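You operate a simulated robot arm through the tools that you are given. There is no shell and no other tool. Be economical: measure what you need, move in short steps, check, and stop when the job is done.

You are at the controls of a simulated robot arm. One attempt, no reset.

Task
Switch the viewer off, wipe the smear off its glass, switch on and press CHECK.
Fine: use the teal cloth and put it back; the screen ends at PANE CLEAR; slider and cards stay.

Only the result counts: the job must be done as asked and must still hold three seconds after the hand-in. Knocking over, shifting, dropping, spilling or breaking anything else fails it. Flat cloth is picked up by pressing the open fingertips on it (5 to 10 N) and closing them slowly along it; thin cloth reads only 2 to 8 mm in the jaws.

Robot
A 5-joint arm with a two-finger parallel gripper, fixed in place. Base frame: the origin is at the foot of the arm, x ahead of it, y to its left, z up. Lengths are in mm, angles in degrees, forces in N, time in s.
With the tool pointing down near the work surface it reaches from about 260 to 680 mm from the base axis. Its first joint turns from -66.0 to 66.0 degrees. The tool tilts only in the upright plane through the base axis and itself; it spins freely about its own axis. Payload 2.9 kg.
The tool frame sits at the grasp point between the pads (the TCP): z along the fingers, y along the line on which they close. The tips reach 30 mm beyond it. Largest opening 110 mm; finger width 20, thickness 10; the body of the gripper, 48 by 112 mm, starts 55 mm behind the TCP.
Orientation is that of the tool frame in the base frame, as a unit quaternion [x, y, z, w]. With the fingers straight down and closing along the base's y, the tool's x points along the base's -x, its y along +y and its z along -z.

Tools
- The arm moves only by the tool play_rows. Its argument "series" is a list that holds one entry, the list of rows, each a list of 7 numbers: the shift along the base's x, y, z in units of 150 mm (1.0 is 150 mm), then the turn, a rotation vector about the base's x, y, z in units of 180 degrees (1.0 is 180 degrees), then the finger opening in mm, from 0 to 110. In form: [[[x, y, z, ax, ay, az, grip], ...]]. A call has 1 to 10 rows; each row is the pose to reach, as a shift and turn from the pose commanded when the call began. A call with a number of a shift or a turn outside -1 to 1 is refused whole. Each row takes 0.2 s and may step no farther than 50 mm and 8.6 degrees from the row before; otherwise, or with a gripper value out of range, the whole call is refused. Where a pose cannot be reached the arm comes as near as it can. A force on the tool above 40 N (or 10 N above the force at the start of the call, whichever is more), or a blocked arm, ends the call early, and 0.2 s more pass. The fingers move at their own pace (about 108 mm/s each) and stop on an object; they squeeze with about 33 N. The grip force told is the motor's: it shows also when the fingers shut on nothing. Time passes only in rows, and 0.2 s behind the last, so rows that repeat a pose let the fingers close. The reply holds the time, the measured pose of the TCP, the force on the tool along the base axes, the opening and the grip force, in the units named above and with some noise.
- Cameras (640 x 400 px; columns grow to the right, rows downward): "scene" is fixed at [27.1, -437.2, 619.2]; the picture's right is [0.89, -0.46, 0.00], its down [-0.21, -0.41, -0.88] and it looks along [0.41, 0.79, -0.47] (base axes); focal length 338 px, centre (320, 200). "wrist" rides on the gripper at [-36, 0, -57] in the tool frame; the picture's right is [0.00, -1.00, 0.00], its down [0.97, 0.00, -0.24] and it looks along [0.24, 0.00, 0.97] (tool axes); focal length 218 px, centre (320, 200). There is no depth. A picture from a camera that has moved, and an enlarged one, comes with that camera's place and axes in the base frame and with its lens. The place of the scene camera against the robot may be out by one fixed shift of up to 12 mm in any direction.
- snapshot(camera): a new picture of that camera. The clock stands still meanwhile.
- zoom(camera, box): a new picture of the part [left, top, right, bottom] of that camera's present view, enlarged. The clock stands still meanwhile.
- job_done(): hands the job in; it is judged then, once.

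Work in short steps. Places have to be worked out from the pictures, the camera data and where the tool is seen: move nearer, look again, correct. Check each grasp and each placing, and mend what went wrong. You have 120 turns and 64 pictures in all, those below and enlarged ones among them. Open the gripper and draw the arm clear of the work before you hand the job in, unless the task says otherwise; then end with one line.

The tools are called after ">>>" as a command line: name --argument value ..., lists and objects as JSON in quotes. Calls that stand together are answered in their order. play_rows: Moves the arm, as the interface text tells. Its arguments: {"type":"object","properties":{"series":{"type":"array","items":{"type":"array","items":{"type":"array","items":{"type":"number"}}}}},"required":["series"]} The other tools are called the same way: snapshot (camera) takes a picture; zoom (camera, box) takes an enlarged picture of a part of a camera's view; job_done () hands the job in.

At the start:

```text
t: 0.0
position: [434.5, 146.5, 373.2]
ee_rot: [0.0, 1.0, 0.0, 0.0]
force: [0.3, -0.3, -1.0]
grip_width: 109.8
grasp_force: 0.3
```

scene: 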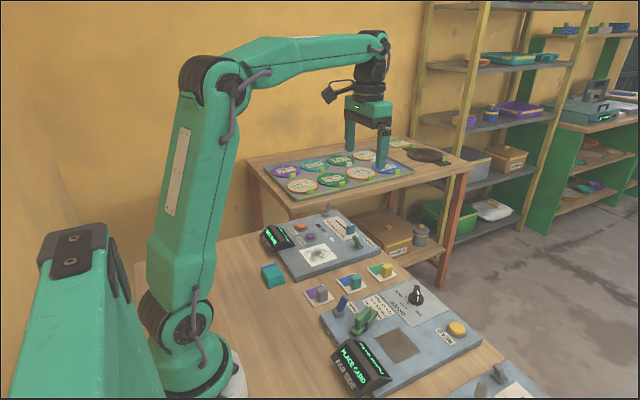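
wrist: 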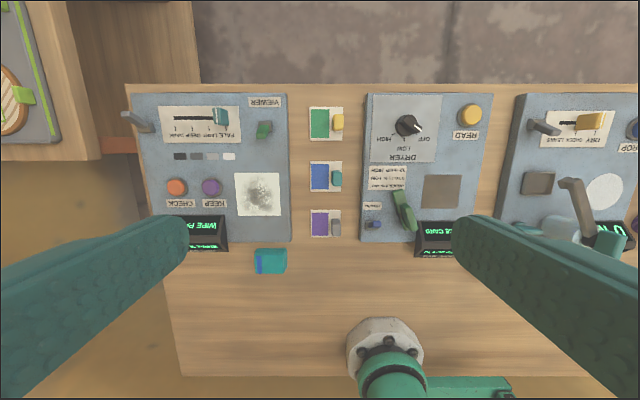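

I start by looking closer at the viewer panel and the cloth from both cameras.

>>> zoom --camera "scene" --box '[240, 190, 400, 310]'

>>> zoom --camera "wrist" --box '[110, 80, 350, 280]'

```text
3.33 times, centred on (320, 250) of scene
camera zoom: at [27.1, -437.2, 619.2], right [0.89, -0.46, 0.0], down [-0.21, -0.41, -0.88], along [0.41, 0.79, -0.47], focal length 1128 px, centre (320, 33)
```

zoom: 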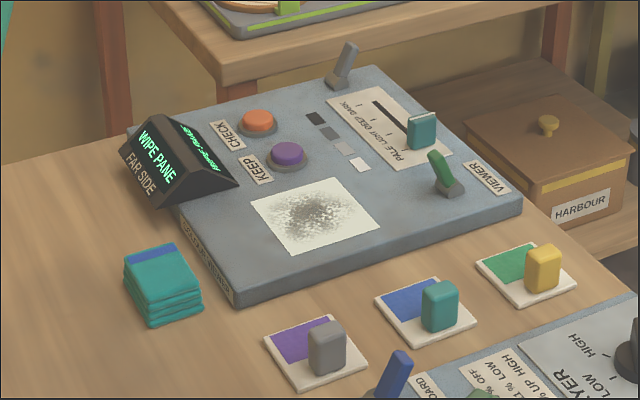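

```text
2.00 times, centred on (230, 180) of wrist
camera zoom: at [469.0, 146.1, 430.7], right [0.0, -1.0, 0.0], down [-0.97, 0.0, 0.24], along [-0.24, 0.0, -0.97], focal length 436 px, centre (500, 240)
```

zoom: 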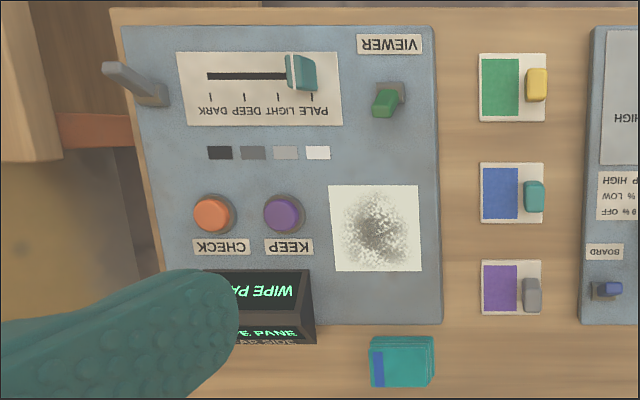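

The viewer is the board with the smeared glass. The teal folded cloth is near (239, 247). I'll move above the viewer for a closer look at its switches.

>>> play_rows --series '[[[-0.1, 0.2, -0.15, 0, 0, 0, 110], [-0.2, 0.45, -0.3, 0, 0, 0, 110], [-0.25, 0.7, -0.45, 0, 0, 0, 110]]]'

>>> snapshot --camera "wrist"

```text
t: 0.8
position: [395.6, 251.3, 305.1]
ee_rot: [0.001, 1.0, 0.001, 0.0]
force: [0.4, -0.1, -0.5]
grip_width: 110.0
grasp_force: 0.0
```

```text
59 pictures are left
camera wrist: at [430.6, 252.2, 362.2], right [0.0, -1.0, 0.0], down [-0.97, 0.0, 0.24], along [-0.24, 0.0, -0.97], focal length 218 px, centre (320, 200)
```

wrist: 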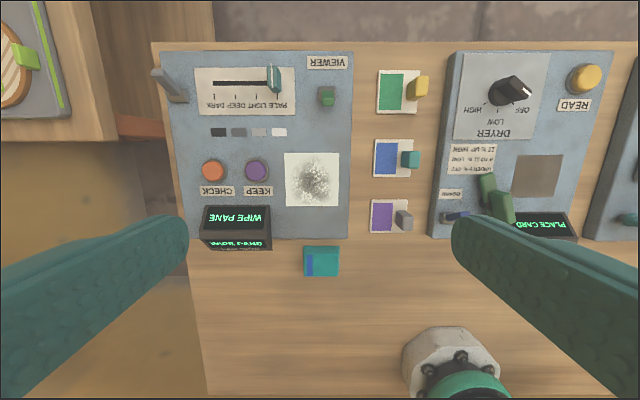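

I now have a better vantage point, so I'll zoom in on the viewer and cloth for labels and switch states.

>>> zoom --camera "wrist" --box '[140, 40, 380, 190]'

>>> zoom --camera "wrist" --box '[180, 180, 360, 290]'

>>> zoom --camera "scene" --box '[255, 195, 375, 270]'

```text
2.67 times, centred on (260, 115) of wrist
camera zoom: at [430.6, 252.2, 362.2], right [0.0, -1.0, 0.0], down [-0.97, 0.0, 0.24], along [-0.24, 0.0, -0.97], focal length 582 px, centre (480, 427)
```

zoom: 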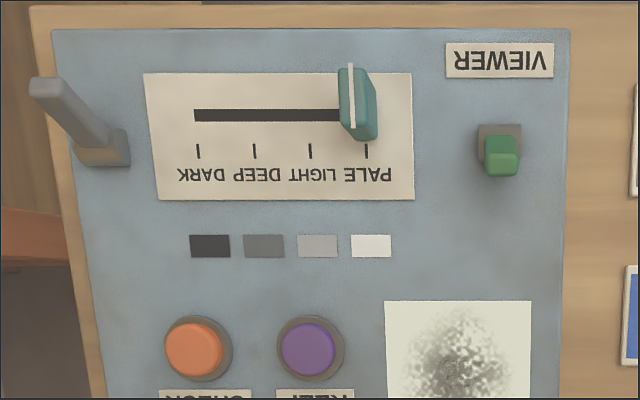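

```text
3.56 times, centred on (270, 235) of wrist
camera zoom: at [430.6, 252.2, 362.2], right [0.0, -1.0, 0.0], down [-0.97, 0.0, 0.24], along [-0.24, 0.0, -0.97], focal length 776 px, centre (498, 76)
```

zoom: 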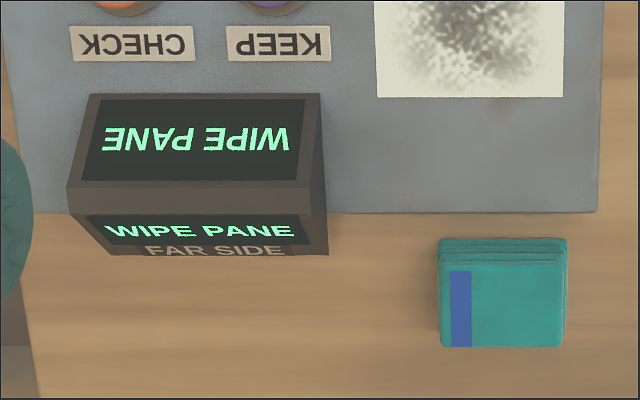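

```text
5.33 times, centred on (315, 232) of scene
camera zoom: at [27.1, -437.2, 619.2], right [0.89, -0.46, 0.0], down [-0.21, -0.41, -0.88], along [0.41, 0.79, -0.47], focal length 1804 px, centre (347, 27)
```

zoom: 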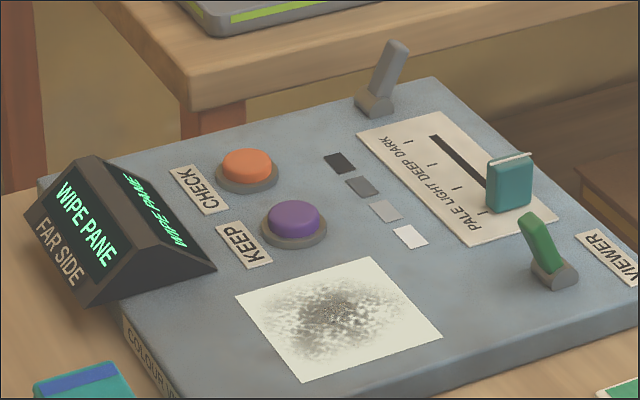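

The green toggle beside the VIEWER label has its base near (504, 242, 30) and leans toward −x with its tip near (486, 242, 68). I'll take it to be the power switch. I close the fingers and approach from the −x side.

>>> play_rows --series '[[[0.1, -0.03, -0.25, 0, 0, 0, 0], [0.2, -0.06, -0.5, 0, 0, 0, 0], [0.3, -0.06, -0.75, 0, 0, 0, 0], [0.3, -0.06, -1.0, 0, 0, 0, 0], [0.3, -0.06, -1.0, 0, 0, 0, 0]]]'

>>> snapshot --camera "wrist"

>>> zoom --camera "scene" --box '[240, 150, 400, 270]'

```text
t: 2.0
position: [439.8, 242.7, 156.3]
ee_rot: [0.0, 1.0, 0.0, -0.001]
force: [0.1, -0.5, 0.0]
grip_width: 0.0
grasp_force: 33.3
```

```text
55 pictures are left
camera wrist: at [474.6, 242.6, 214.4], right [0.0, -1.0, 0.0], down [-0.97, 0.0, 0.24], along [-0.24, 0.0, -0.97], focal length 218 px, centre (320, 200)
```

wrist: 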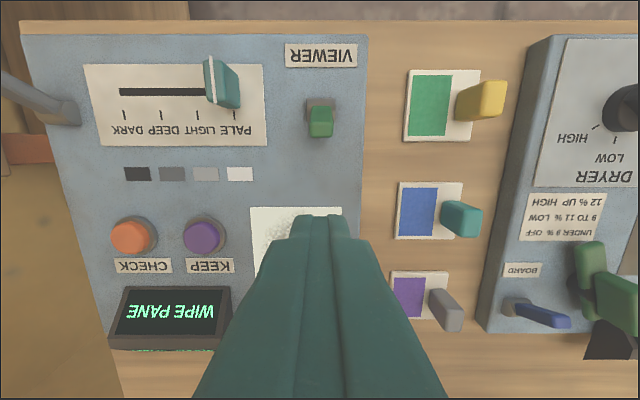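

```text
3.33 times, centred on (320, 210) of scene
camera zoom: at [27.1, -437.2, 619.2], right [0.89, -0.46, 0.0], down [-0.21, -0.41, -0.88], along [0.41, 0.79, -0.47], focal length 1128 px, centre (320, 167)
```

zoom: 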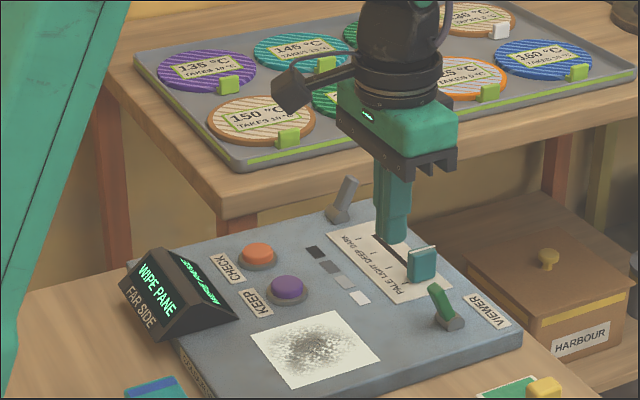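

The toggle is straight ahead in x at y≈242. I lower the closed tips to z≈43, behind it.

>>> play_rows --series '[[[0, 0, -0.25, 0, 0, 0, 0], [0, 0, -0.45, 0, 0, 0, 0], [0, 0, -0.55, 0, 0, 0, 0]]]'

>>> zoom --camera "scene" --box '[260, 180, 380, 270]'

>>> snapshot --camera "wrist"

```text
t: 2.8
position: [440.0, 243.5, 73.1]
ee_rot: [0.0, 1.0, 0.0, 0.0]
force: [0.4, 0.8, -0.4]
grip_width: 0.0
grasp_force: 33.1
```

```text
4.44 times, centred on (320, 225) of scene
camera zoom: at [27.1, -437.2, 619.2], right [0.89, -0.46, 0.0], down [-0.21, -0.41, -0.88], along [0.41, 0.79, -0.47], focal length 1504 px, centre (320, 89)
```

zoom: 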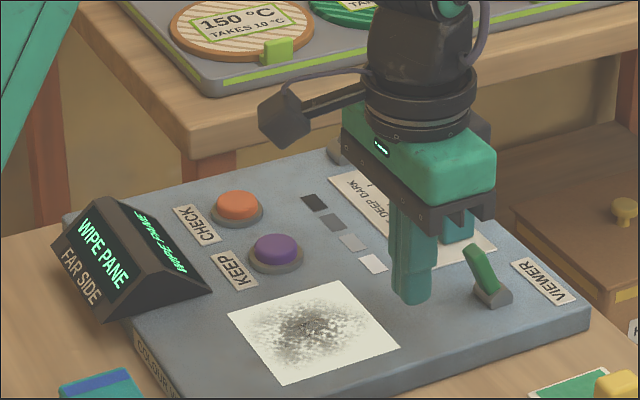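

```text
52 pictures are left
camera wrist: at [474.6, 242.2, 130.3], right [0.0, -1.0, 0.0], down [-0.97, 0.0, 0.24], along [-0.24, 0.0, -0.97], focal length 218 px, centre (320, 200)
```

wrist: 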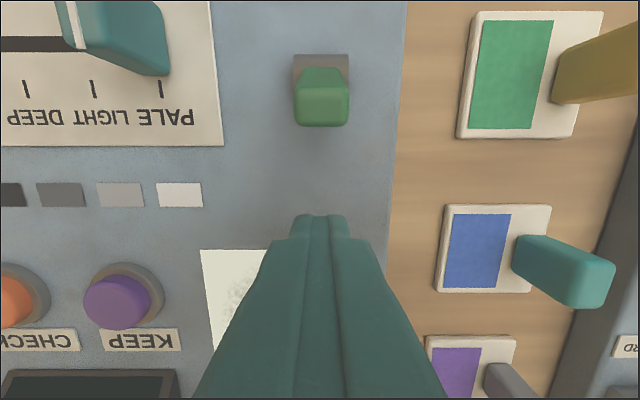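

The fingers line up with the toggle, so I push along +x in small steps.

>>> play_rows --series '[[[0.1, 0, 0, 0, 0, 0, 0], [0.2, 0, 0, 0, 0, 0, 0], [0.27, 0, 0, 0, 0, 0, 0], [0.34, 0, 0, 0, 0, 0, 0], [0.4, 0, 0, 0, 0, 0, 0]]]'

>>> zoom --camera "scene" --box '[260, 180, 380, 270]'

```text
t: 4.1
position: [495.6, 241.0, 72.5]
ee_rot: [-0.002, 1.0, -0.004, -0.007]
force: [-1.2, -0.1, 0.3]
grip_width: 0.0
grasp_force: 32.7
stopped in row 5: the force on the tool passed its limit (the readings are from after the stop); the commanded pose is now the measured one
```

```text
4.44 times, centred on (320, 225) of scene
camera zoom: at [27.1, -437.2, 619.2], right [0.89, -0.46, 0.0], down [-0.21, -0.41, -0.88], along [0.41, 0.79, -0.47], focal length 1504 px, centre (320, 89)
```

zoom: 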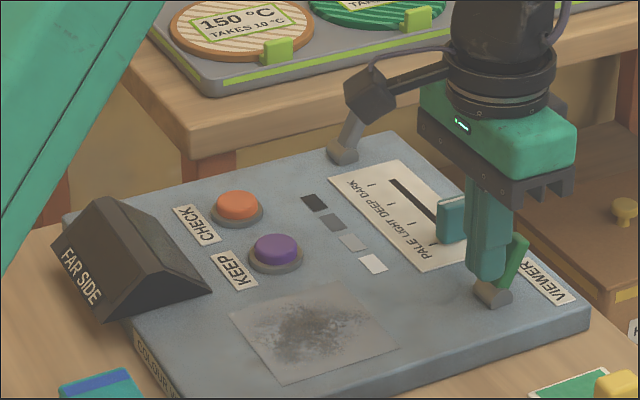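

The screen is dark and the glass unlit, so the viewer is off and the toggle guess was right. I back off, lift and head toward the cloth near (232, 250).

>>> play_rows --series '[[[-0.2, 0, 0.0, 0, 0, 0, 0], [-0.25, 0, 0.3, 0, 0, 0, 0], [-0.35, 0.02, 0.6, 0, 0, 0, 30], [-0.6, 0.04, 0.7, 0, 0, 0, 60], [-0.85, 0.05, 0.75, 0, 0, 0, 110], [-1.0, 0.06, 0.75, 0, 0, 0, 110]]]'

>>> play_rows --series '[[[-0.3, 0, 0.0, 0, 0, 0, 110], [-0.6, 0, 0, 0, 0, 0, 110], [-0.72, 0, 0, 0, 0, 0, 110]]]'

>>> snapshot --camera "wrist"

>>> zoom --camera "scene" --box '[220, 180, 380, 300]'

```text
t: 5.5
position: [347.1, 252.2, 186.3]
ee_rot: [-0.001, 1.0, -0.004, -0.006]
force: [0.3, -0.8, -0.2]
grip_width: 109.9
grasp_force: 0.0
```

```text
t: 6.3
position: [237.4, 250.4, 186.4]
ee_rot: [-0.002, 1.0, -0.005, -0.005]
force: [-0.5, -0.5, 0.1]
grip_width: 110.0
grasp_force: 0.0
```

```text
50 pictures are left
camera wrist: at [273.6, 251.4, 242.7], right [0.0, -1.0, 0.01], down [-0.97, 0.0, 0.25], along [-0.25, -0.01, -0.97], focal length 218 px, centre (320, 200)
```

wrist: 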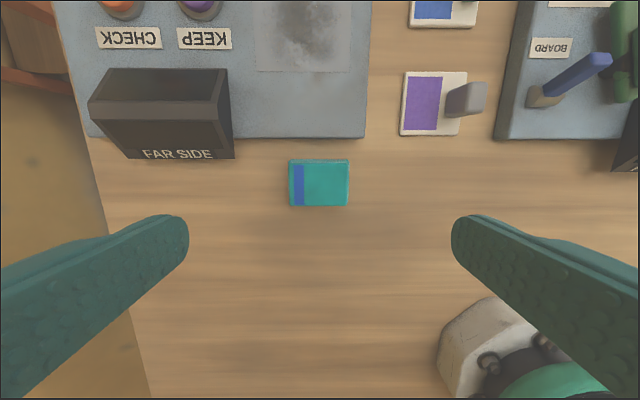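

```text
3.33 times, centred on (300, 240) of scene
camera zoom: at [27.1, -437.2, 619.2], right [0.89, -0.46, 0.0], down [-0.21, -0.41, -0.88], along [0.41, 0.79, -0.47], focal length 1128 px, centre (387, 67)
```

zoom: 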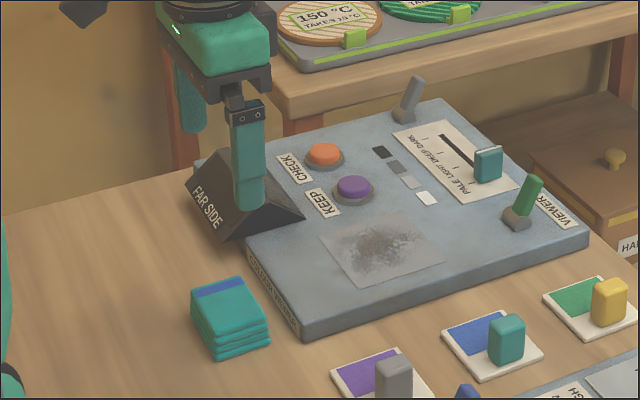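

The cloth centre works out at about (234, 251), roughly 46 × 60 mm and 25 mm tall, and the fingers straddle it. I descend so the tips stay about 8 mm above the table, leaving cloth protruding below.

>>> play_rows --series '[[[-0.02, 0, -0.3, 0, 0, 0, 110], [-0.02, 0, -0.6, 0, 0, 0, 110], [-0.02, 0, -0.85, 0, 0, 0, 110], [-0.02, 0, -0.97, 0, 0, 0, 110]]]'

>>> snapshot --camera "wrist"

>>> zoom --camera "scene" --box '[220, 210, 340, 300]'

```text
t: 7.3
position: [237.2, 251.7, 40.4]
ee_rot: [-0.002, 1.0, -0.005, -0.005]
force: [0.4, -0.8, 0.3]
grip_width: 109.9
grasp_force: 0.0
```

```text
48 pictures are left
camera wrist: at [271.6, 252.1, 96.1], right [0.0, -1.0, 0.01], down [-0.97, 0.0, 0.25], along [-0.25, -0.01, -0.97], focal length 218 px, centre (320, 200)
```

wrist: 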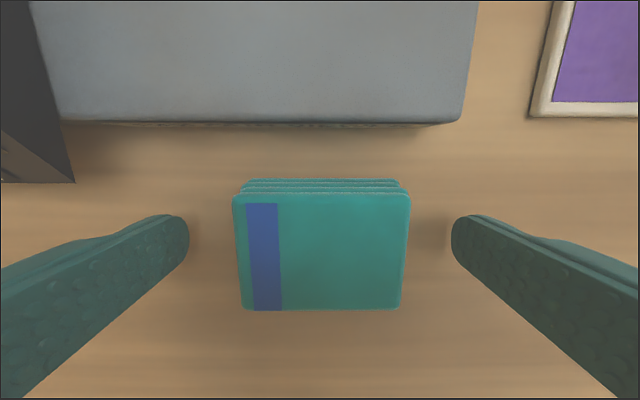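

```text
4.44 times, centred on (280, 255) of scene
camera zoom: at [27.1, -437.2, 619.2], right [0.89, -0.46, 0.0], down [-0.21, -0.41, -0.88], along [0.41, 0.79, -0.47], focal length 1504 px, centre (498, -44)
```

zoom: 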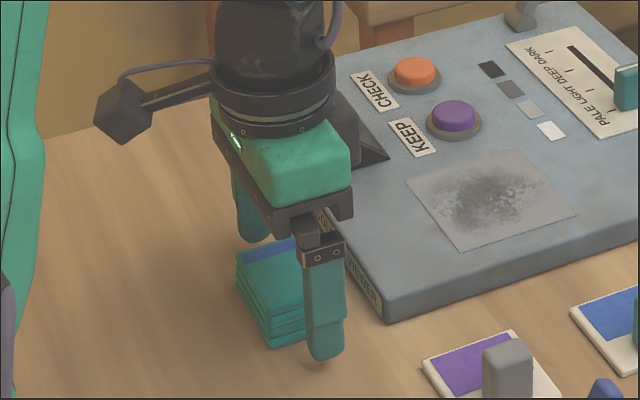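

The fingers straddle the cloth evenly. I close in steps.

>>> play_rows --series '[[[-0.015, 0, 0, 0, 0, 0, 90], [-0.015, 0, 0, 0, 0, 0, 75], [-0.015, 0, 0, 0, 0, 0, 65], [-0.015, 0, 0, 0, 0, 0, 58], [-0.015, 0, 0, 0, 0, 0, 52], [-0.015, 0, 0, 0, 0, 0, 52]]]'

>>> snapshot --camera "wrist"

```text
t: 8.7
position: [235.0, 251.3, 40.6]
ee_rot: [-0.002, 1.0, -0.006, -0.005]
force: [-0.4, -0.4, 1.1]
grip_width: 64.8
grasp_force: 33.0
```

```text
46 pictures are left
camera wrist: at [269.1, 252.1, 97.0], right [0.0, -1.0, 0.01], down [-0.97, 0.0, 0.25], along [-0.25, -0.01, -0.97], focal length 218 px, centre (320, 200)
```

wrist: 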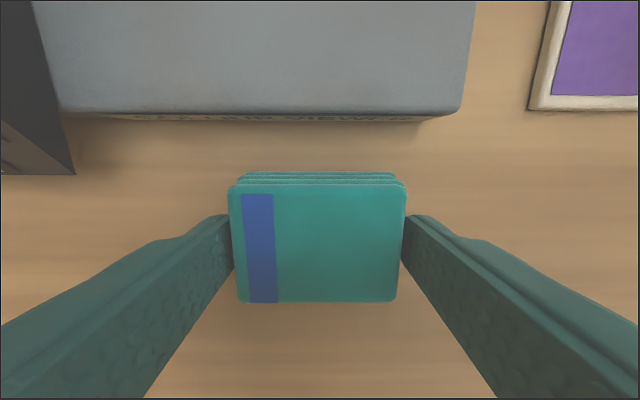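

Holding firmly at 64.8 mm; the original spot is TCP (235, 251.3, 40.6). I lift and carry it above the glass centre, which I put at about (380, 264).

>>> play_rows --series '[[[0, 0, 0.2, 0, 0, 0, 52], [0, 0, 0.5, 0, 0, 0, 52], [0, 0, 0.8, 0, 0, 0, 52], [0.3, 0.03, 0.8, 0, 0, 0, 52], [0.6, 0.06, 0.8, 0, 0, 0, 52], [0.9, 0.087, 0.75, 0, 0, 0, 52], [0.967, 0.087, 0.6, 0, 0, 0, 52], [0.967, 0.087, 0.45, 0, 0, 0, 52]]]'

>>> snapshot --camera "wrist"

>>> zoom --camera "scene" --box '[240, 180, 380, 285]'

```text
t: 10.5
position: [376.3, 264.4, 107.7]
ee_rot: [-0.002, 1.0, -0.004, -0.007]
force: [-0.4, -0.6, -0.2]
grip_width: 52.2
grasp_force: 0.1
```

```text
45 pictures are left
camera wrist: at [412.2, 265.3, 164.7], right [0.0, -1.0, 0.01], down [-0.97, 0.0, 0.25], along [-0.25, -0.01, -0.97], focal length 218 px, centre (320, 200)
```

wrist: 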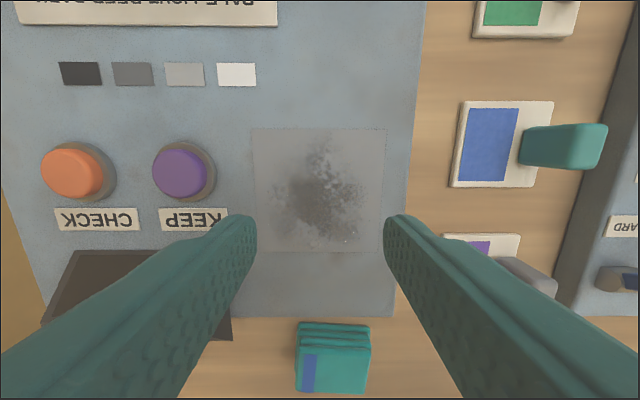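

```text
3.81 times, centred on (310, 232) of scene
camera zoom: at [27.1, -437.2, 619.2], right [0.89, -0.46, 0.0], down [-0.21, -0.41, -0.88], along [0.41, 0.79, -0.47], focal length 1289 px, centre (358, 76)
```

zoom: 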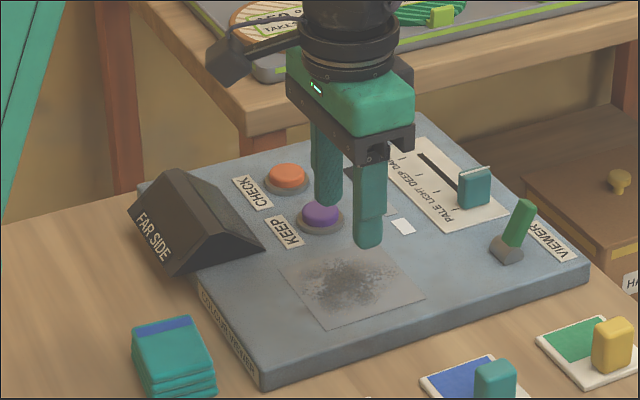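

The cloth slipped out and stayed put; it needs the press-and-pinch method instead. I return above it with the fingers open 45 mm.

>>> play_rows --series '[[[0, 0, 0.25, 0, 0, 0, 52], [-0.3, -0.03, 0.25, 0, 0, 0, 52], [-0.6, -0.06, 0.25, 0, 0, 0, 45], [-0.9, -0.087, 0.25, 0, 0, 0, 45], [-0.967, -0.087, 0.1, 0, 0, 0, 45]]]'

>>> snapshot --camera "wrist"

```text
t: 11.7
position: [234.2, 250.4, 123.1]
ee_rot: [-0.001, 1.0, -0.006, -0.005]
force: [0.0, -0.1, 0.5]
grip_width: 44.8
grasp_force: 0.1
```

```text
43 pictures are left
camera wrist: at [268.7, 250.8, 180.0], right [0.0, -1.0, 0.01], down [-0.97, 0.0, 0.25], along [-0.25, -0.01, -0.97], focal length 218 px, centre (320, 200)
```

wrist: 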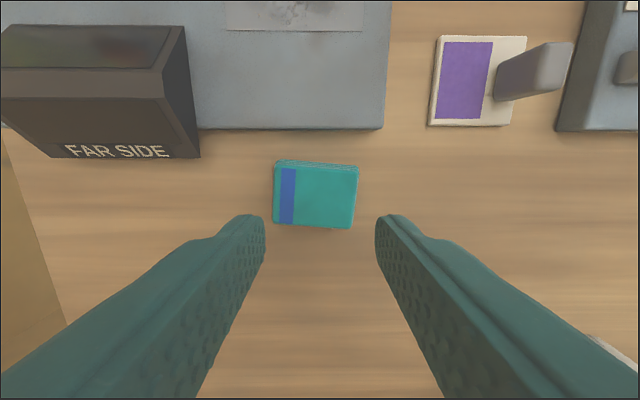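

The cloth is at about (232.5, 252), turned a few degrees. I descend to just above its top.

>>> play_rows --series '[[[-0.01, 0.01, -0.25, 0, 0, 0, 45], [-0.01, 0.01, -0.4, 0, 0, 0, 45], [-0.01, 0.01, -0.42, 0, 0, 0, 45], [-0.01, 0.01, -0.433, 0, 0, 0, 45]]]'

>>> snapshot --camera "wrist"

```text
t: 12.7
position: [232.9, 253.3, 57.8]
ee_rot: [-0.002, 1.0, -0.004, -0.004]
force: [-1.7, -4.6, 21.0]
grip_width: 44.3
grasp_force: 0.0
```

```text
42 pictures are left
camera wrist: at [267.8, 253.8, 115.7], right [0.0, -1.0, 0.01], down [-0.97, 0.0, 0.25], along [-0.25, -0.01, -0.97], focal length 218 px, centre (320, 200)
```

wrist: 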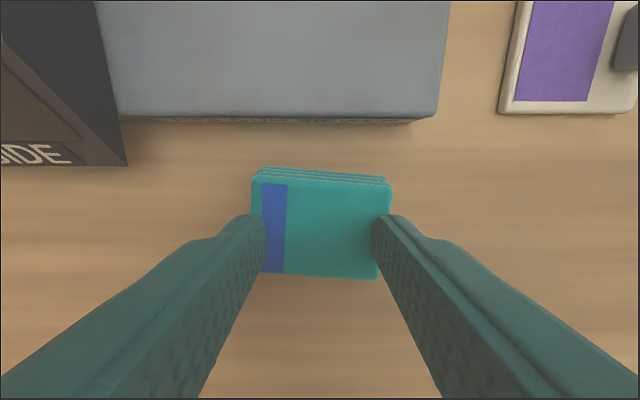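

The force is already 21 N, above the 5–10 N wanted. I raise about 1 mm to ease it.

>>> play_rows --series '[[[0, 0, 0.008, 0, 0, 0, 45], [0, 0, 0.008, 0, 0, 0, 45]]]'

```text
t: 13.3
position: [232.4, 252.3, 59.4]
ee_rot: [-0.001, 1.0, -0.004, -0.004]
force: [0.6, 0.3, 7.7]
grip_width: 45.2
grasp_force: 0.4
```

At 7.7 N the force is right, so I close slowly along the cloth.

>>> play_rows --series '[[[0, 0, 0, 0, 0, 0, 40], [0, 0, 0, 0, 0, 0, 35], [0, 0, 0, 0, 0, 0, 30], [0, 0, 0, 0, 0, 0, 25], [0, 0, 0, 0, 0, 0, 20], [0, 0, 0, 0, 0, 0, 15], [0, 0, 0, 0, 0, 0, 10], [0, 0, 0, 0, 0, 0, 5], [0, 0, 0, 0, 0, 0, 0], [0, 0, 0, 0, 0, 0, 0]]]'

>>> snapshot --camera "wrist"

```text
t: 15.5
position: [232.5, 252.5, 59.3]
ee_rot: [-0.002, 1.0, -0.004, -0.006]
force: [0.6, 0.2, 4.6]
grip_width: 0.2
grasp_force: 33.0
```

```text
41 pictures are left
camera wrist: at [267.8, 253.2, 115.9], right [0.0, -1.0, 0.01], down [-0.97, 0.0, 0.25], along [-0.25, -0.01, -0.97], focal length 218 px, centre (320, 200)
```

wrist: 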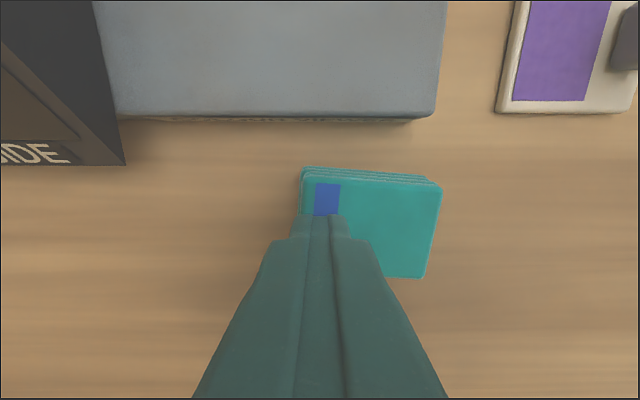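

The folded pad is stiff: it slid with one finger instead of bunching. I'll lift, open, and see where it is before trying a deeper side grip with a full squeeze and a slow lift.

>>> play_rows --series '[[[0, 0, 0.1, 0, 0, 0, 0], [0, 0, 0.3, 0, 0, 0, 0], [0, 0, 0.5, 0, 0, 0, 80], [0, -0.08, 0.5, 0, 0, 0, 110], [0, -0.1, 0.5, 0, 0, 0, 110]]]'

>>> zoom --camera "wrist" --box '[200, 130, 440, 280]'

>>> zoom --camera "scene" --box '[230, 230, 330, 305]'

```text
t: 16.7
position: [231.9, 236.2, 133.2]
ee_rot: [-0.002, 1.0, -0.005, -0.005]
force: [-0.2, -0.6, -0.2]
grip_width: 110.0
grasp_force: 0.0
```

```text
2.67 times, centred on (320, 205) of wrist
camera zoom: at [267.1, 237.9, 190.5], right [0.0, -1.0, 0.01], down [-0.97, 0.0, 0.25], along [-0.25, -0.01, -0.97], focal length 582 px, centre (320, 187)
```

zoom: 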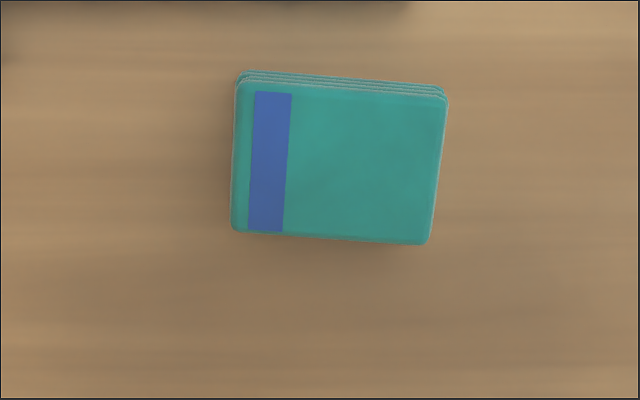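

```text
5.33 times, centred on (280, 268) of scene
camera zoom: at [27.1, -437.2, 619.2], right [0.89, -0.46, 0.0], down [-0.21, -0.41, -0.88], along [0.41, 0.79, -0.47], focal length 1804 px, centre (533, -160)
```

zoom: 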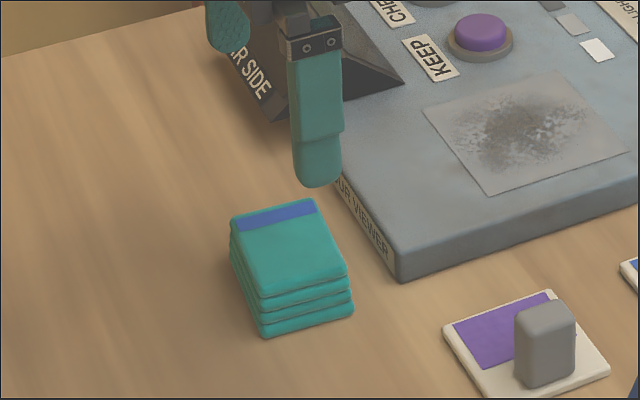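

The pad, about 58×44×29 mm, now sits at about (232.5, 231), turned about −3.5°. I align with it and descend deep, tips about 3 mm off the table.

>>> play_rows --series '[[[0, -0.04, -0.2, 0, -0.003, -0.0195, 110], [0, -0.04, -0.45, 0, -0.003, -0.0195, 110], [0, -0.04, -0.6, 0, -0.003, -0.0195, 110], [0, -0.04, -0.667, 0, -0.003, -0.0195, 110], [0, -0.04, -0.667, 0, -0.003, -0.0195, 110]]]'

>>> snapshot --camera "wrist"

```text
t: 17.9
position: [232.9, 231.6, 33.4]
ee_rot: [0.029, 1.0, -0.002, -0.004]
force: [-0.1, -0.3, -0.2]
grip_width: 109.9
grasp_force: 0.1
```

```text
38 pictures are left
camera wrist: at [267.3, 229.5, 91.0], right [-0.06, -1.0, 0.01], down [-0.97, 0.06, 0.25], along [-0.25, 0.01, -0.97], focal length 218 px, centre (320, 200)
```

wrist: 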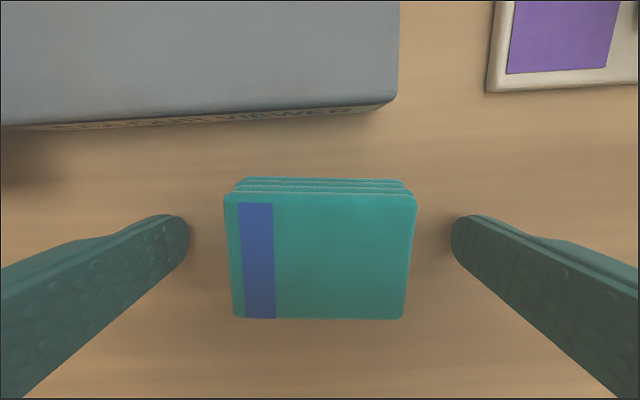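

Aligned. I close fully with full squeeze command and check the width.

>>> play_rows --series '[[[0, 0, 0, 0, 0, 0, 80], [0, 0, 0, 0, 0, 0, 68], [0, 0, 0, 0, 0, 0, 60], [0, 0, 0, 0, 0, 0, 40], [0, 0, 0, 0, 0, 0, 0], [0, 0, 0, 0, 0, 0, 0], [0, 0, 0, 0, 0, 0, 0]]]'

>>> play_rows --series '[[[0, 0, 0.02, 0, 0, 0, 0], [0, 0, 0.04, 0, 0, 0, 0], [0, 0, 0.07, 0, 0, 0, 0], [0, 0, 0.1, 0, 0, 0, 0]]]'

>>> snapshot --camera "wrist"

>>> zoom --camera "scene" --box '[230, 230, 330, 305]'

```text
t: 19.5
position: [233.2, 232.1, 34.1]
ee_rot: [0.028, 1.0, -0.002, -0.003]
force: [0.8, 0.6, 0.1]
grip_width: 64.9
grasp_force: 33.1
```

```text
t: 20.5
position: [232.1, 232.5, 48.9]
ee_rot: [0.028, 1.0, -0.003, -0.003]
force: [-0.3, 0.2, 0.0]
grip_width: 64.7
grasp_force: 32.9
```

```text
37 pictures are left
camera wrist: at [266.9, 230.2, 105.8], right [-0.06, -1.0, 0.01], down [-0.97, 0.06, 0.24], along [-0.24, 0.01, -0.97], focal length 218 px, centre (320, 200)
```

wrist: 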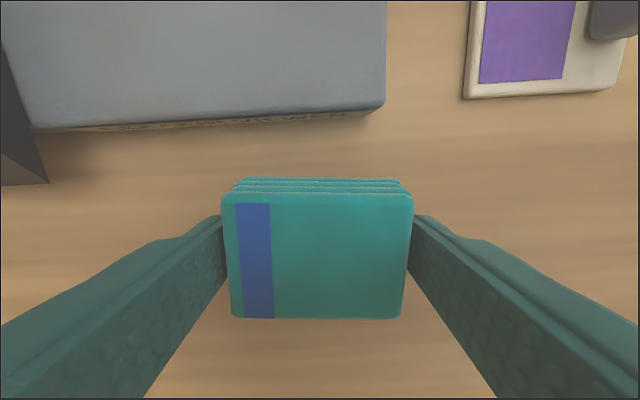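

```text
5.33 times, centred on (280, 268) of scene
camera zoom: at [27.1, -437.2, 619.2], right [0.89, -0.46, 0.0], down [-0.21, -0.41, -0.88], along [0.41, 0.79, -0.47], focal length 1804 px, centre (533, -160)
```

zoom: 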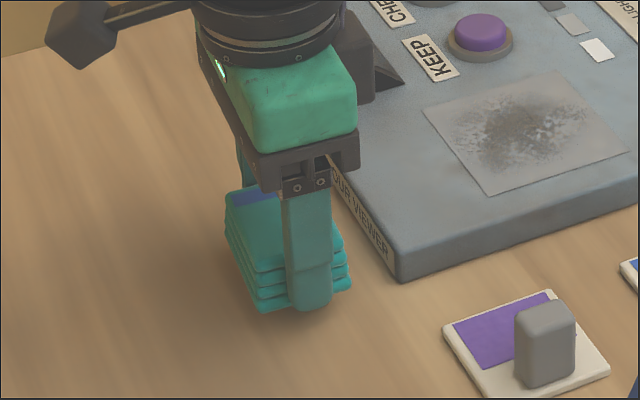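

The pad is lifted and held at 64.7 mm. I continue slowly up, straighten the turn, and move over the glass.

>>> play_rows --series '[[[0, 0, 0.08, 0, 0, 0.005, 0], [0, 0, 0.16, 0, 0, 0.01, 0], [0, 0, 0.24, 0, 0, 0.015, 0], [0, 0, 0.32, 0, 0, 0.0195, 0], [0, 0, 0.4, 0, 0, 0.0195, 0], [0.05, 0.02, 0.44, 0, 0, 0.0195, 0], [0.13, 0.04, 0.44, 0, 0, 0.0195, 0], [0.21, 0.06, 0.44, 0, 0, 0.0195, 0], [0.29, 0.08, 0.44, 0, 0, 0.0195, 0], [0.37, 0.1, 0.44, 0, 0, 0.0195, 0]]]'

>>> play_rows --series '[[[0.08, 0.02, 0, 0, 0, 0, 0], [0.16, 0.04, 0, 0, 0, 0, 0], [0.24, 0.06, 0, 0, 0, 0, 0], [0.32, 0.08, 0, 0, 0, 0, 0], [0.4, 0.1, 0, 0, 0, 0, 0], [0.48, 0.11, 0, 0, 0, 0, 0], [0.56, 0.115, 0, 0, 0, 0, 0], [0.61, 0.115, 0, 0, 0, 0, 0]]]'

>>> snapshot --camera "wrist"

>>> zoom --camera "scene" --box '[240, 180, 380, 285]'

```text
t: 22.7
position: [289.1, 247.1, 113.8]
ee_rot: [-0.003, 1.0, -0.003, -0.002]
force: [0.1, 0.1, -0.7]
grip_width: 64.6
grasp_force: 33.1
```

```text
t: 24.5
position: [378.8, 262.7, 115.8]
ee_rot: [-0.002, 1.0, -0.003, -0.003]
force: [-0.2, -0.2, 0.1]
grip_width: 64.6
grasp_force: 32.5
```

```text
35 pictures are left
camera wrist: at [413.5, 263.9, 172.5], right [0.0, -1.0, 0.0], down [-0.97, 0.0, 0.25], along [-0.25, -0.01, -0.97], focal length 218 px, centre (320, 200)
```

wrist: 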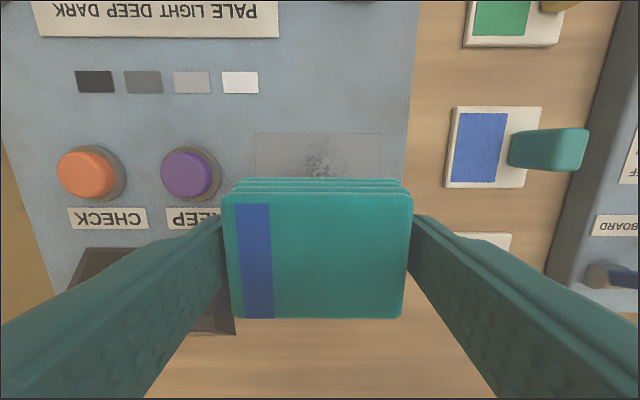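

```text
3.81 times, centred on (310, 232) of scene
camera zoom: at [27.1, -437.2, 619.2], right [0.89, -0.46, 0.0], down [-0.21, -0.41, -0.88], along [0.41, 0.79, -0.47], focal length 1289 px, centre (358, 76)
```

zoom: 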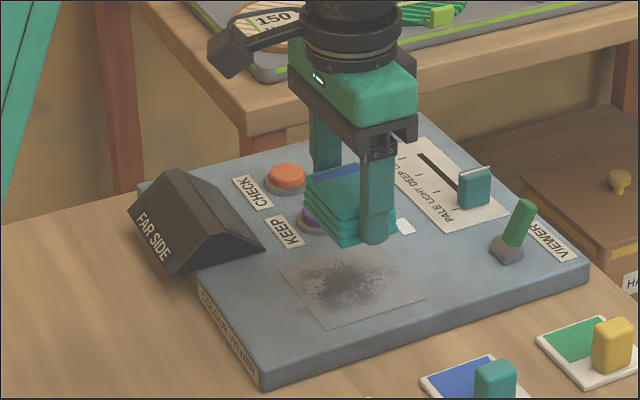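

The pad is held above the glass. I descend to near contact, then step down gently.

>>> play_rows --series '[[[0, 0.01, -0.1, 0, 0, 0, 0], [0, 0.01, -0.2, 0, 0, 0, 0], [0, 0.01, -0.27, 0, 0, 0, 0], [0, 0.01, -0.3, 0, 0, 0, 0]]]'

>>> play_rows --series '[[[0, 0, -0.01, 0, 0, 0, 0], [0, 0, -0.02, 0, 0, 0, 0]]]'

>>> zoom --camera "scene" --box '[260, 200, 360, 275]'

```text
t: 25.5
position: [379.3, 265.0, 68.5]
ee_rot: [-0.001, 1.0, -0.002, -0.003]
force: [-0.6, 0.2, 0.6]
grip_width: 64.5
grasp_force: 33.1
```

```text
t: 26.1
position: [379.3, 264.9, 66.3]
ee_rot: [-0.002, 1.0, -0.002, -0.003]
force: [-0.6, -0.7, -0.6]
grip_width: 64.9
grasp_force: 33.3
```

```text
5.33 times, centred on (310, 238) of scene
camera zoom: at [27.1, -437.2, 619.2], right [0.89, -0.46, 0.0], down [-0.21, -0.41, -0.88], along [0.41, 0.79, -0.47], focal length 1804 px, centre (373, 0)
```

zoom: 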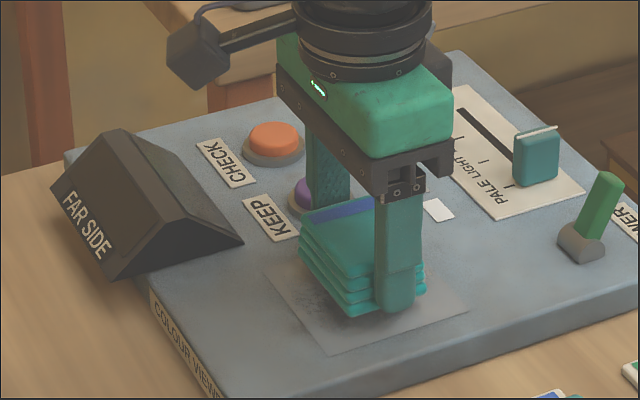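

No contact yet at TCP 66.3, so I keep stepping down.

>>> play_rows --series '[[[0, 0, -0.01, 0, 0, 0, 0], [0, 0, -0.015, 0, 0, 0, 0]]]'

>>> play_rows --series '[[[0, 0, -0.007, 0, 0, 0, 0], [0, 0, -0.013, 0, 0, 0, 0]]]'

```text
t: 26.7
position: [378.4, 264.8, 64.5]
ee_rot: [-0.001, 1.0, -0.001, -0.003]
force: [0.0, 0.3, -0.2]
grip_width: 64.8
grasp_force: 33.4
```

```text
t: 27.3
position: [379.6, 266.2, 63.2]
ee_rot: [-0.001, 1.0, -0.002, -0.002]
force: [-0.7, -0.5, -1.2]
grip_width: 64.6
grasp_force: 33.0
```

>>> play_rows --series '[[[0, 0, -0.007, 0, 0, 0, 0], [0, 0, -0.013, 0, 0, 0, 0]]]'

>>> play_rows --series '[[[0, 0, -0.007, 0, 0, 0, 0], [0, 0, -0.013, 0, 0, 0, 0]]]'

>>> play_rows --series '[[[0, 0, -0.007, 0, 0, 0, 0], [0, 0, -0.007, 0, 0, 0, 0]]]'

```text
t: 27.9
position: [378.8, 266.6, 61.0]
ee_rot: [-0.002, 1.0, -0.001, -0.003]
force: [-0.1, -0.2, 0.4]
grip_width: 64.7
grasp_force: 33.4
```

```text
t: 28.5
position: [380.0, 264.6, 57.0]
ee_rot: [-0.002, 1.0, -0.001, -0.002]
force: [-0.5, 0.0, 0.0]
grip_width: 64.7
grasp_force: 33.0
```

```text
t: 29.1
position: [379.8, 265.1, 57.1]
ee_rot: [-0.002, 1.0, -0.002, -0.004]
force: [-0.4, -0.4, -0.7]
grip_width: 64.6
grasp_force: 32.8
```

Still no contact at TCP 57 (pad bottom at about 23). I check the gap in the scene view.

>>> zoom --camera "scene" --box '[280, 225, 360, 285]'

```text
6.67 times, centred on (320, 255) of scene
camera zoom: at [27.1, -437.2, 619.2], right [0.89, -0.46, 0.0], down [-0.21, -0.41, -0.88], along [0.41, 0.79, -0.47], focal length 2256 px, centre (320, -167)
```

zoom: 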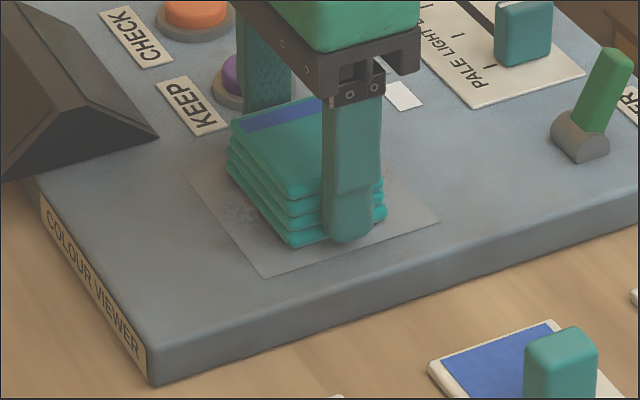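

The gap is small now, so I keep lowering about 1.5 mm per call, watching the force.

>>> play_rows --series '[[[0, 0, -0.01, 0, 0, 0, 0], [0, 0, -0.01, 0, 0, 0, 0]]]'

>>> play_rows --series '[[[0, 0, -0.01, 0, 0, 0, 0], [0, 0, -0.01, 0, 0, 0, 0]]]'

>>> play_rows --series '[[[0, 0, -0.007, 0, 0, 0, 0], [0, 0, -0.007, 0, 0, 0, 0]]]'

```text
t: 29.7
position: [379.5, 264.6, 55.3]
ee_rot: [-0.002, 1.0, -0.002, -0.003]
force: [-0.2, -1.3, 3.1]
grip_width: 64.9
grasp_force: 32.8
```

```text
t: 30.3
position: [379.6, 266.6, 56.8]
ee_rot: [-0.002, 1.0, -0.001, -0.002]
force: [-2.8, -5.4, 23.2]
grip_width: 64.8
grasp_force: 33.7
```

```text
t: 30.8
position: [380.1, 266.8, 56.0]
ee_rot: [-0.001, 1.0, -0.001, -0.002]
force: [-0.6, -2.1, 4.0]
grip_width: 64.6
grasp_force: 32.9
stopped in row 2: the force on the tool passed its limit (the readings are from after the stop); the commanded pose is now the measured one
```

Contact is at TCP≈56, now resting with 4 N. I start wiping with light pressure across the glass.

>>> play_rows --series '[[[-0.06, 0, -0.003, 0, 0, 0, 0], [-0.12, 0, -0.003, 0, 0, 0, 0], [-0.12, -0.07, -0.003, 0, 0, 0, 0], [-0.04, -0.07, -0.003, 0, 0, 0, 0], [0.05, -0.07, -0.003, 0, 0, 0, 0], [0.12, -0.07, -0.003, 0, 0, 0, 0], [0.12, 0, -0.003, 0, 0, 0, 0], [0.12, 0.05, -0.003, 0, 0, 0, 0], [0.04, 0.05, -0.003, 0, 0, 0, 0], [-0.05, 0.05, -0.003, 0, 0, 0, 0]]]'

>>> zoom --camera "scene" --box '[270, 205, 370, 280]'

```text
t: 33.0
position: [371.2, 275.3, 55.5]
ee_rot: [-0.002, 1.0, -0.001, -0.001]
force: [4.7, 0.4, 7.8]
grip_width: 64.8
grasp_force: 33.2
```

```text
5.33 times, centred on (320, 242) of scene
camera zoom: at [27.1, -437.2, 619.2], right [0.89, -0.46, 0.0], down [-0.21, -0.41, -0.88], along [0.41, 0.79, -0.47], focal length 1804 px, centre (320, -27)
```

zoom: 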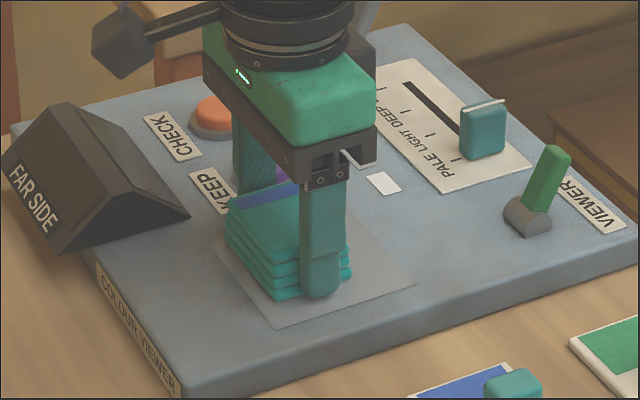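

Wiping at about 8 N and the exposed glass already looks clean. I do a second loop a little wider.

>>> play_rows --series '[[[-0.08, 0, 0, 0, 0, 0, 0], [-0.08, -0.07, 0, 0, 0, 0, 0], [-0.08, -0.14, 0, 0, 0, 0, 0], [0.02, -0.14, 0, 0, 0, 0, 0], [0.1, -0.14, 0, 0, 0, 0, 0], [0.17, -0.14, 0, 0, 0, 0, 0], [0.17, -0.06, 0, 0, 0, 0, 0], [0.17, 0.01, 0, 0, 0, 0, 0], [0.1, -0.06, 0, 0, 0, 0, 0], [0.0, -0.06, 0, 0, 0, 0, 0]]]'

>>> play_rows --series '[[[0, 0, 0.08, 0, 0, 0, 0], [0, 0, 0.18, 0, 0, 0, 0], [0, 0, 0.28, 0, 0, 0, 0], [-0.08, 0, 0.38, 0, 0, 0, 0], [-0.16, 0, 0.4, 0, 0, 0, 0], [-0.25, 0, 0.4, 0, 0, 0, 0]]]'

>>> snapshot --camera "wrist"

>>> zoom --camera "scene" --box '[270, 205, 370, 280]'

```text
t: 35.2
position: [372.4, 264.1, 55.6]
ee_rot: [-0.002, 1.0, 0.0, -0.001]
force: [8.2, 0.3, 16.2]
grip_width: 64.6
grasp_force: 32.9
```

```text
t: 36.6
position: [332.8, 264.9, 116.5]
ee_rot: [-0.002, 1.0, -0.001, -0.002]
force: [-0.1, 0.1, -0.9]
grip_width: 65.1
grasp_force: 32.9
```

```text
30 pictures are left
camera wrist: at [367.8, 264.4, 173.3], right [0.0, -1.0, 0.0], down [-0.97, 0.0, 0.24], along [-0.24, 0.0, -0.97], focal length 218 px, centre (320, 200)
```

wrist: 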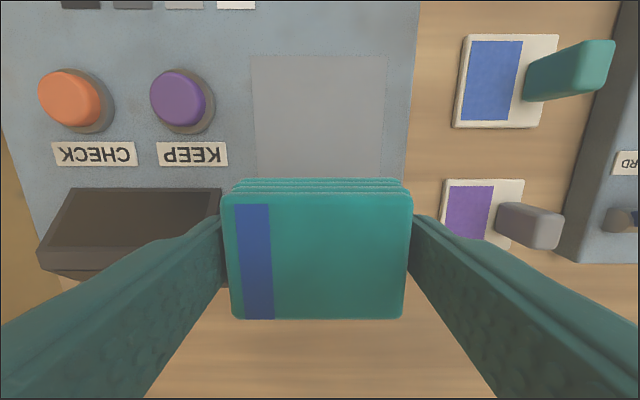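

```text
5.33 times, centred on (320, 242) of scene
camera zoom: at [27.1, -437.2, 619.2], right [0.89, -0.46, 0.0], down [-0.21, -0.41, -0.88], along [0.41, 0.79, -0.47], focal length 1804 px, centre (320, -27)
```

zoom: 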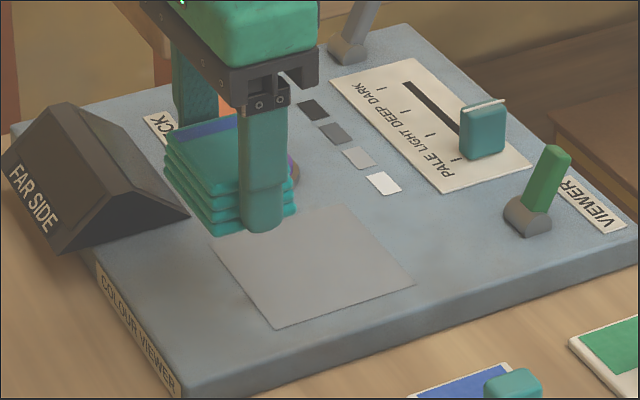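

The glass is fully clean. I carry the pad back slowly to its original spot at TCP (234.5, 251).

>>> play_rows --series '[[[-0.06, -0.05, 0, 0, 0, 0, 0], [-0.14, -0.093, 0, 0, 0, 0, 0], [-0.22, -0.093, 0, 0, 0, 0, 0], [-0.3, -0.093, 0, 0, 0, 0, 0], [-0.38, -0.093, 0, 0, 0, 0, 0], [-0.46, -0.093, 0, 0, 0, 0, 0], [-0.54, -0.093, 0, 0, 0, 0, 0], [-0.6, -0.093, -0.05, 0, 0, 0, 0], [-0.64, -0.093, -0.13, 0, 0, 0, 0], [-0.66, -0.093, -0.22, 0, 0, 0, 0]]]'

>>> snapshot --camera "wrist"

```text
t: 38.8
position: [234.9, 250.8, 81.1]
ee_rot: [-0.002, 1.0, -0.002, -0.002]
force: [-0.7, 0.4, 0.1]
grip_width: 64.7
grasp_force: 33.0
```

```text
28 pictures are left
camera wrist: at [269.5, 250.4, 138.3], right [0.0, -1.0, 0.0], down [-0.97, 0.0, 0.24], along [-0.24, 0.0, -0.97], focal length 218 px, centre (320, 200)
```

wrist: 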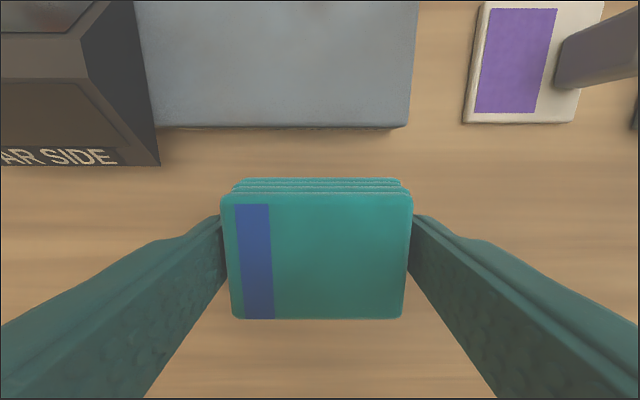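

I'm above the spot, so I lower to TCP z≈35 in small steps and check the force.

>>> play_rows --series '[[[0, 0, -0.08, 0, 0, 0, 0], [0, 0, -0.16, 0, 0, 0, 0], [0, 0, -0.24, 0, 0, 0, 0], [0, 0, -0.28, 0, 0, 0, 0], [0, 0, -0.3, 0, 0, 0, 0], [0, 0, -0.3, 0, 0, 0, 0]]]'

>>> play_rows --series '[[[0, 0, -0.007, 0, 0, 0, 0], [0, 0, -0.007, 0, 0, 0, 0]]]'

```text
t: 40.2
position: [234.8, 251.7, 35.9]
ee_rot: [-0.001, 1.0, -0.001, -0.002]
force: [-0.3, -0.4, -0.6]
grip_width: 64.8
grasp_force: 33.2
```

```text
t: 40.8
position: [234.4, 251.6, 34.4]
ee_rot: [-0.002, 1.0, -0.003, -0.001]
force: [0.5, -0.4, -0.2]
grip_width: 64.8
grasp_force: 32.1
```

No contact yet; I go slightly lower until the pad touches.

>>> play_rows --series '[[[0, 0, -0.007, 0, 0, 0, 0], [0, 0, -0.007, 0, 0, 0, 0]]]'

```text
t: 41.4
position: [236.0, 249.8, 34.5]
ee_rot: [-0.002, 1.0, -0.001, -0.002]
force: [0.3, -0.2, -0.2]
grip_width: 64.6
grasp_force: 33.6
```

>>> play_rows --series '[[[0, 0, -0.007, 0, 0, 0, 0], [0, 0, -0.01, 0, 0, 0, 0]]]'

```text
t: 42.0
position: [235.8, 251.3, 35.1]
ee_rot: [-0.002, 1.0, -0.002, -0.001]
force: [-4.0, -1.4, 10.8]
grip_width: 64.8
grasp_force: 33.5
```

The pad touches the table at 10.8 N. I open slowly and rise straight up.

>>> play_rows --series '[[[0, 0, 0.006, 0, 0, 0, 66], [0, 0, 0.006, 0, 0, 0, 75], [0, 0, 0.006, 0, 0, 0, 100], [0, 0, 0.006, 0, 0, 0, 110], [0, 0, 0.2, 0, 0, 0, 110], [0, 0, 0.45, 0, 0, 0, 110], [0, 0, 0.7, 0, 0, 0, 110], [0, 0, 0.9, 0, 0, 0, 110]]]'

>>> snapshot --camera "wrist"

>>> zoom --camera "scene" --box '[220, 180, 380, 300]'

```text
t: 43.8
position: [234.7, 247.1, 167.5]
ee_rot: [-0.002, 1.0, -0.002, -0.002]
force: [0.5, 0.4, -0.2]
grip_width: 109.9
grasp_force: 0.1
```

```text
27 pictures are left
camera wrist: at [269.6, 248.8, 224.1], right [0.0, -1.0, 0.0], down [-0.97, 0.0, 0.24], along [-0.24, 0.0, -0.97], focal length 218 px, centre (320, 200)
```

wrist: 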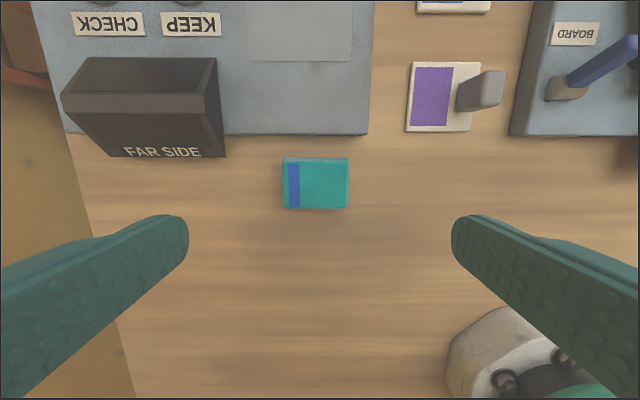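

```text
3.33 times, centred on (300, 240) of scene
camera zoom: at [27.1, -437.2, 619.2], right [0.89, -0.46, 0.0], down [-0.21, -0.41, -0.88], along [0.41, 0.79, -0.47], focal length 1128 px, centre (387, 67)
```

zoom: 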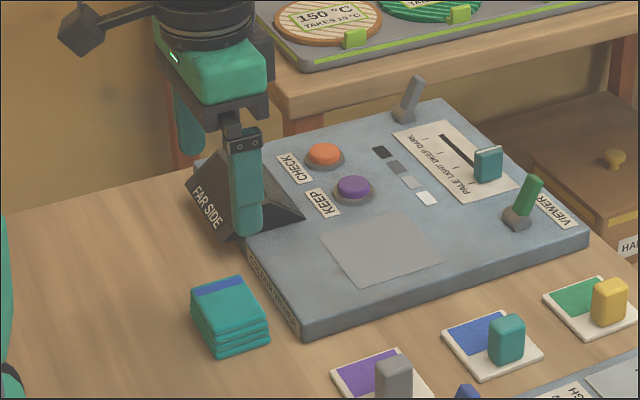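

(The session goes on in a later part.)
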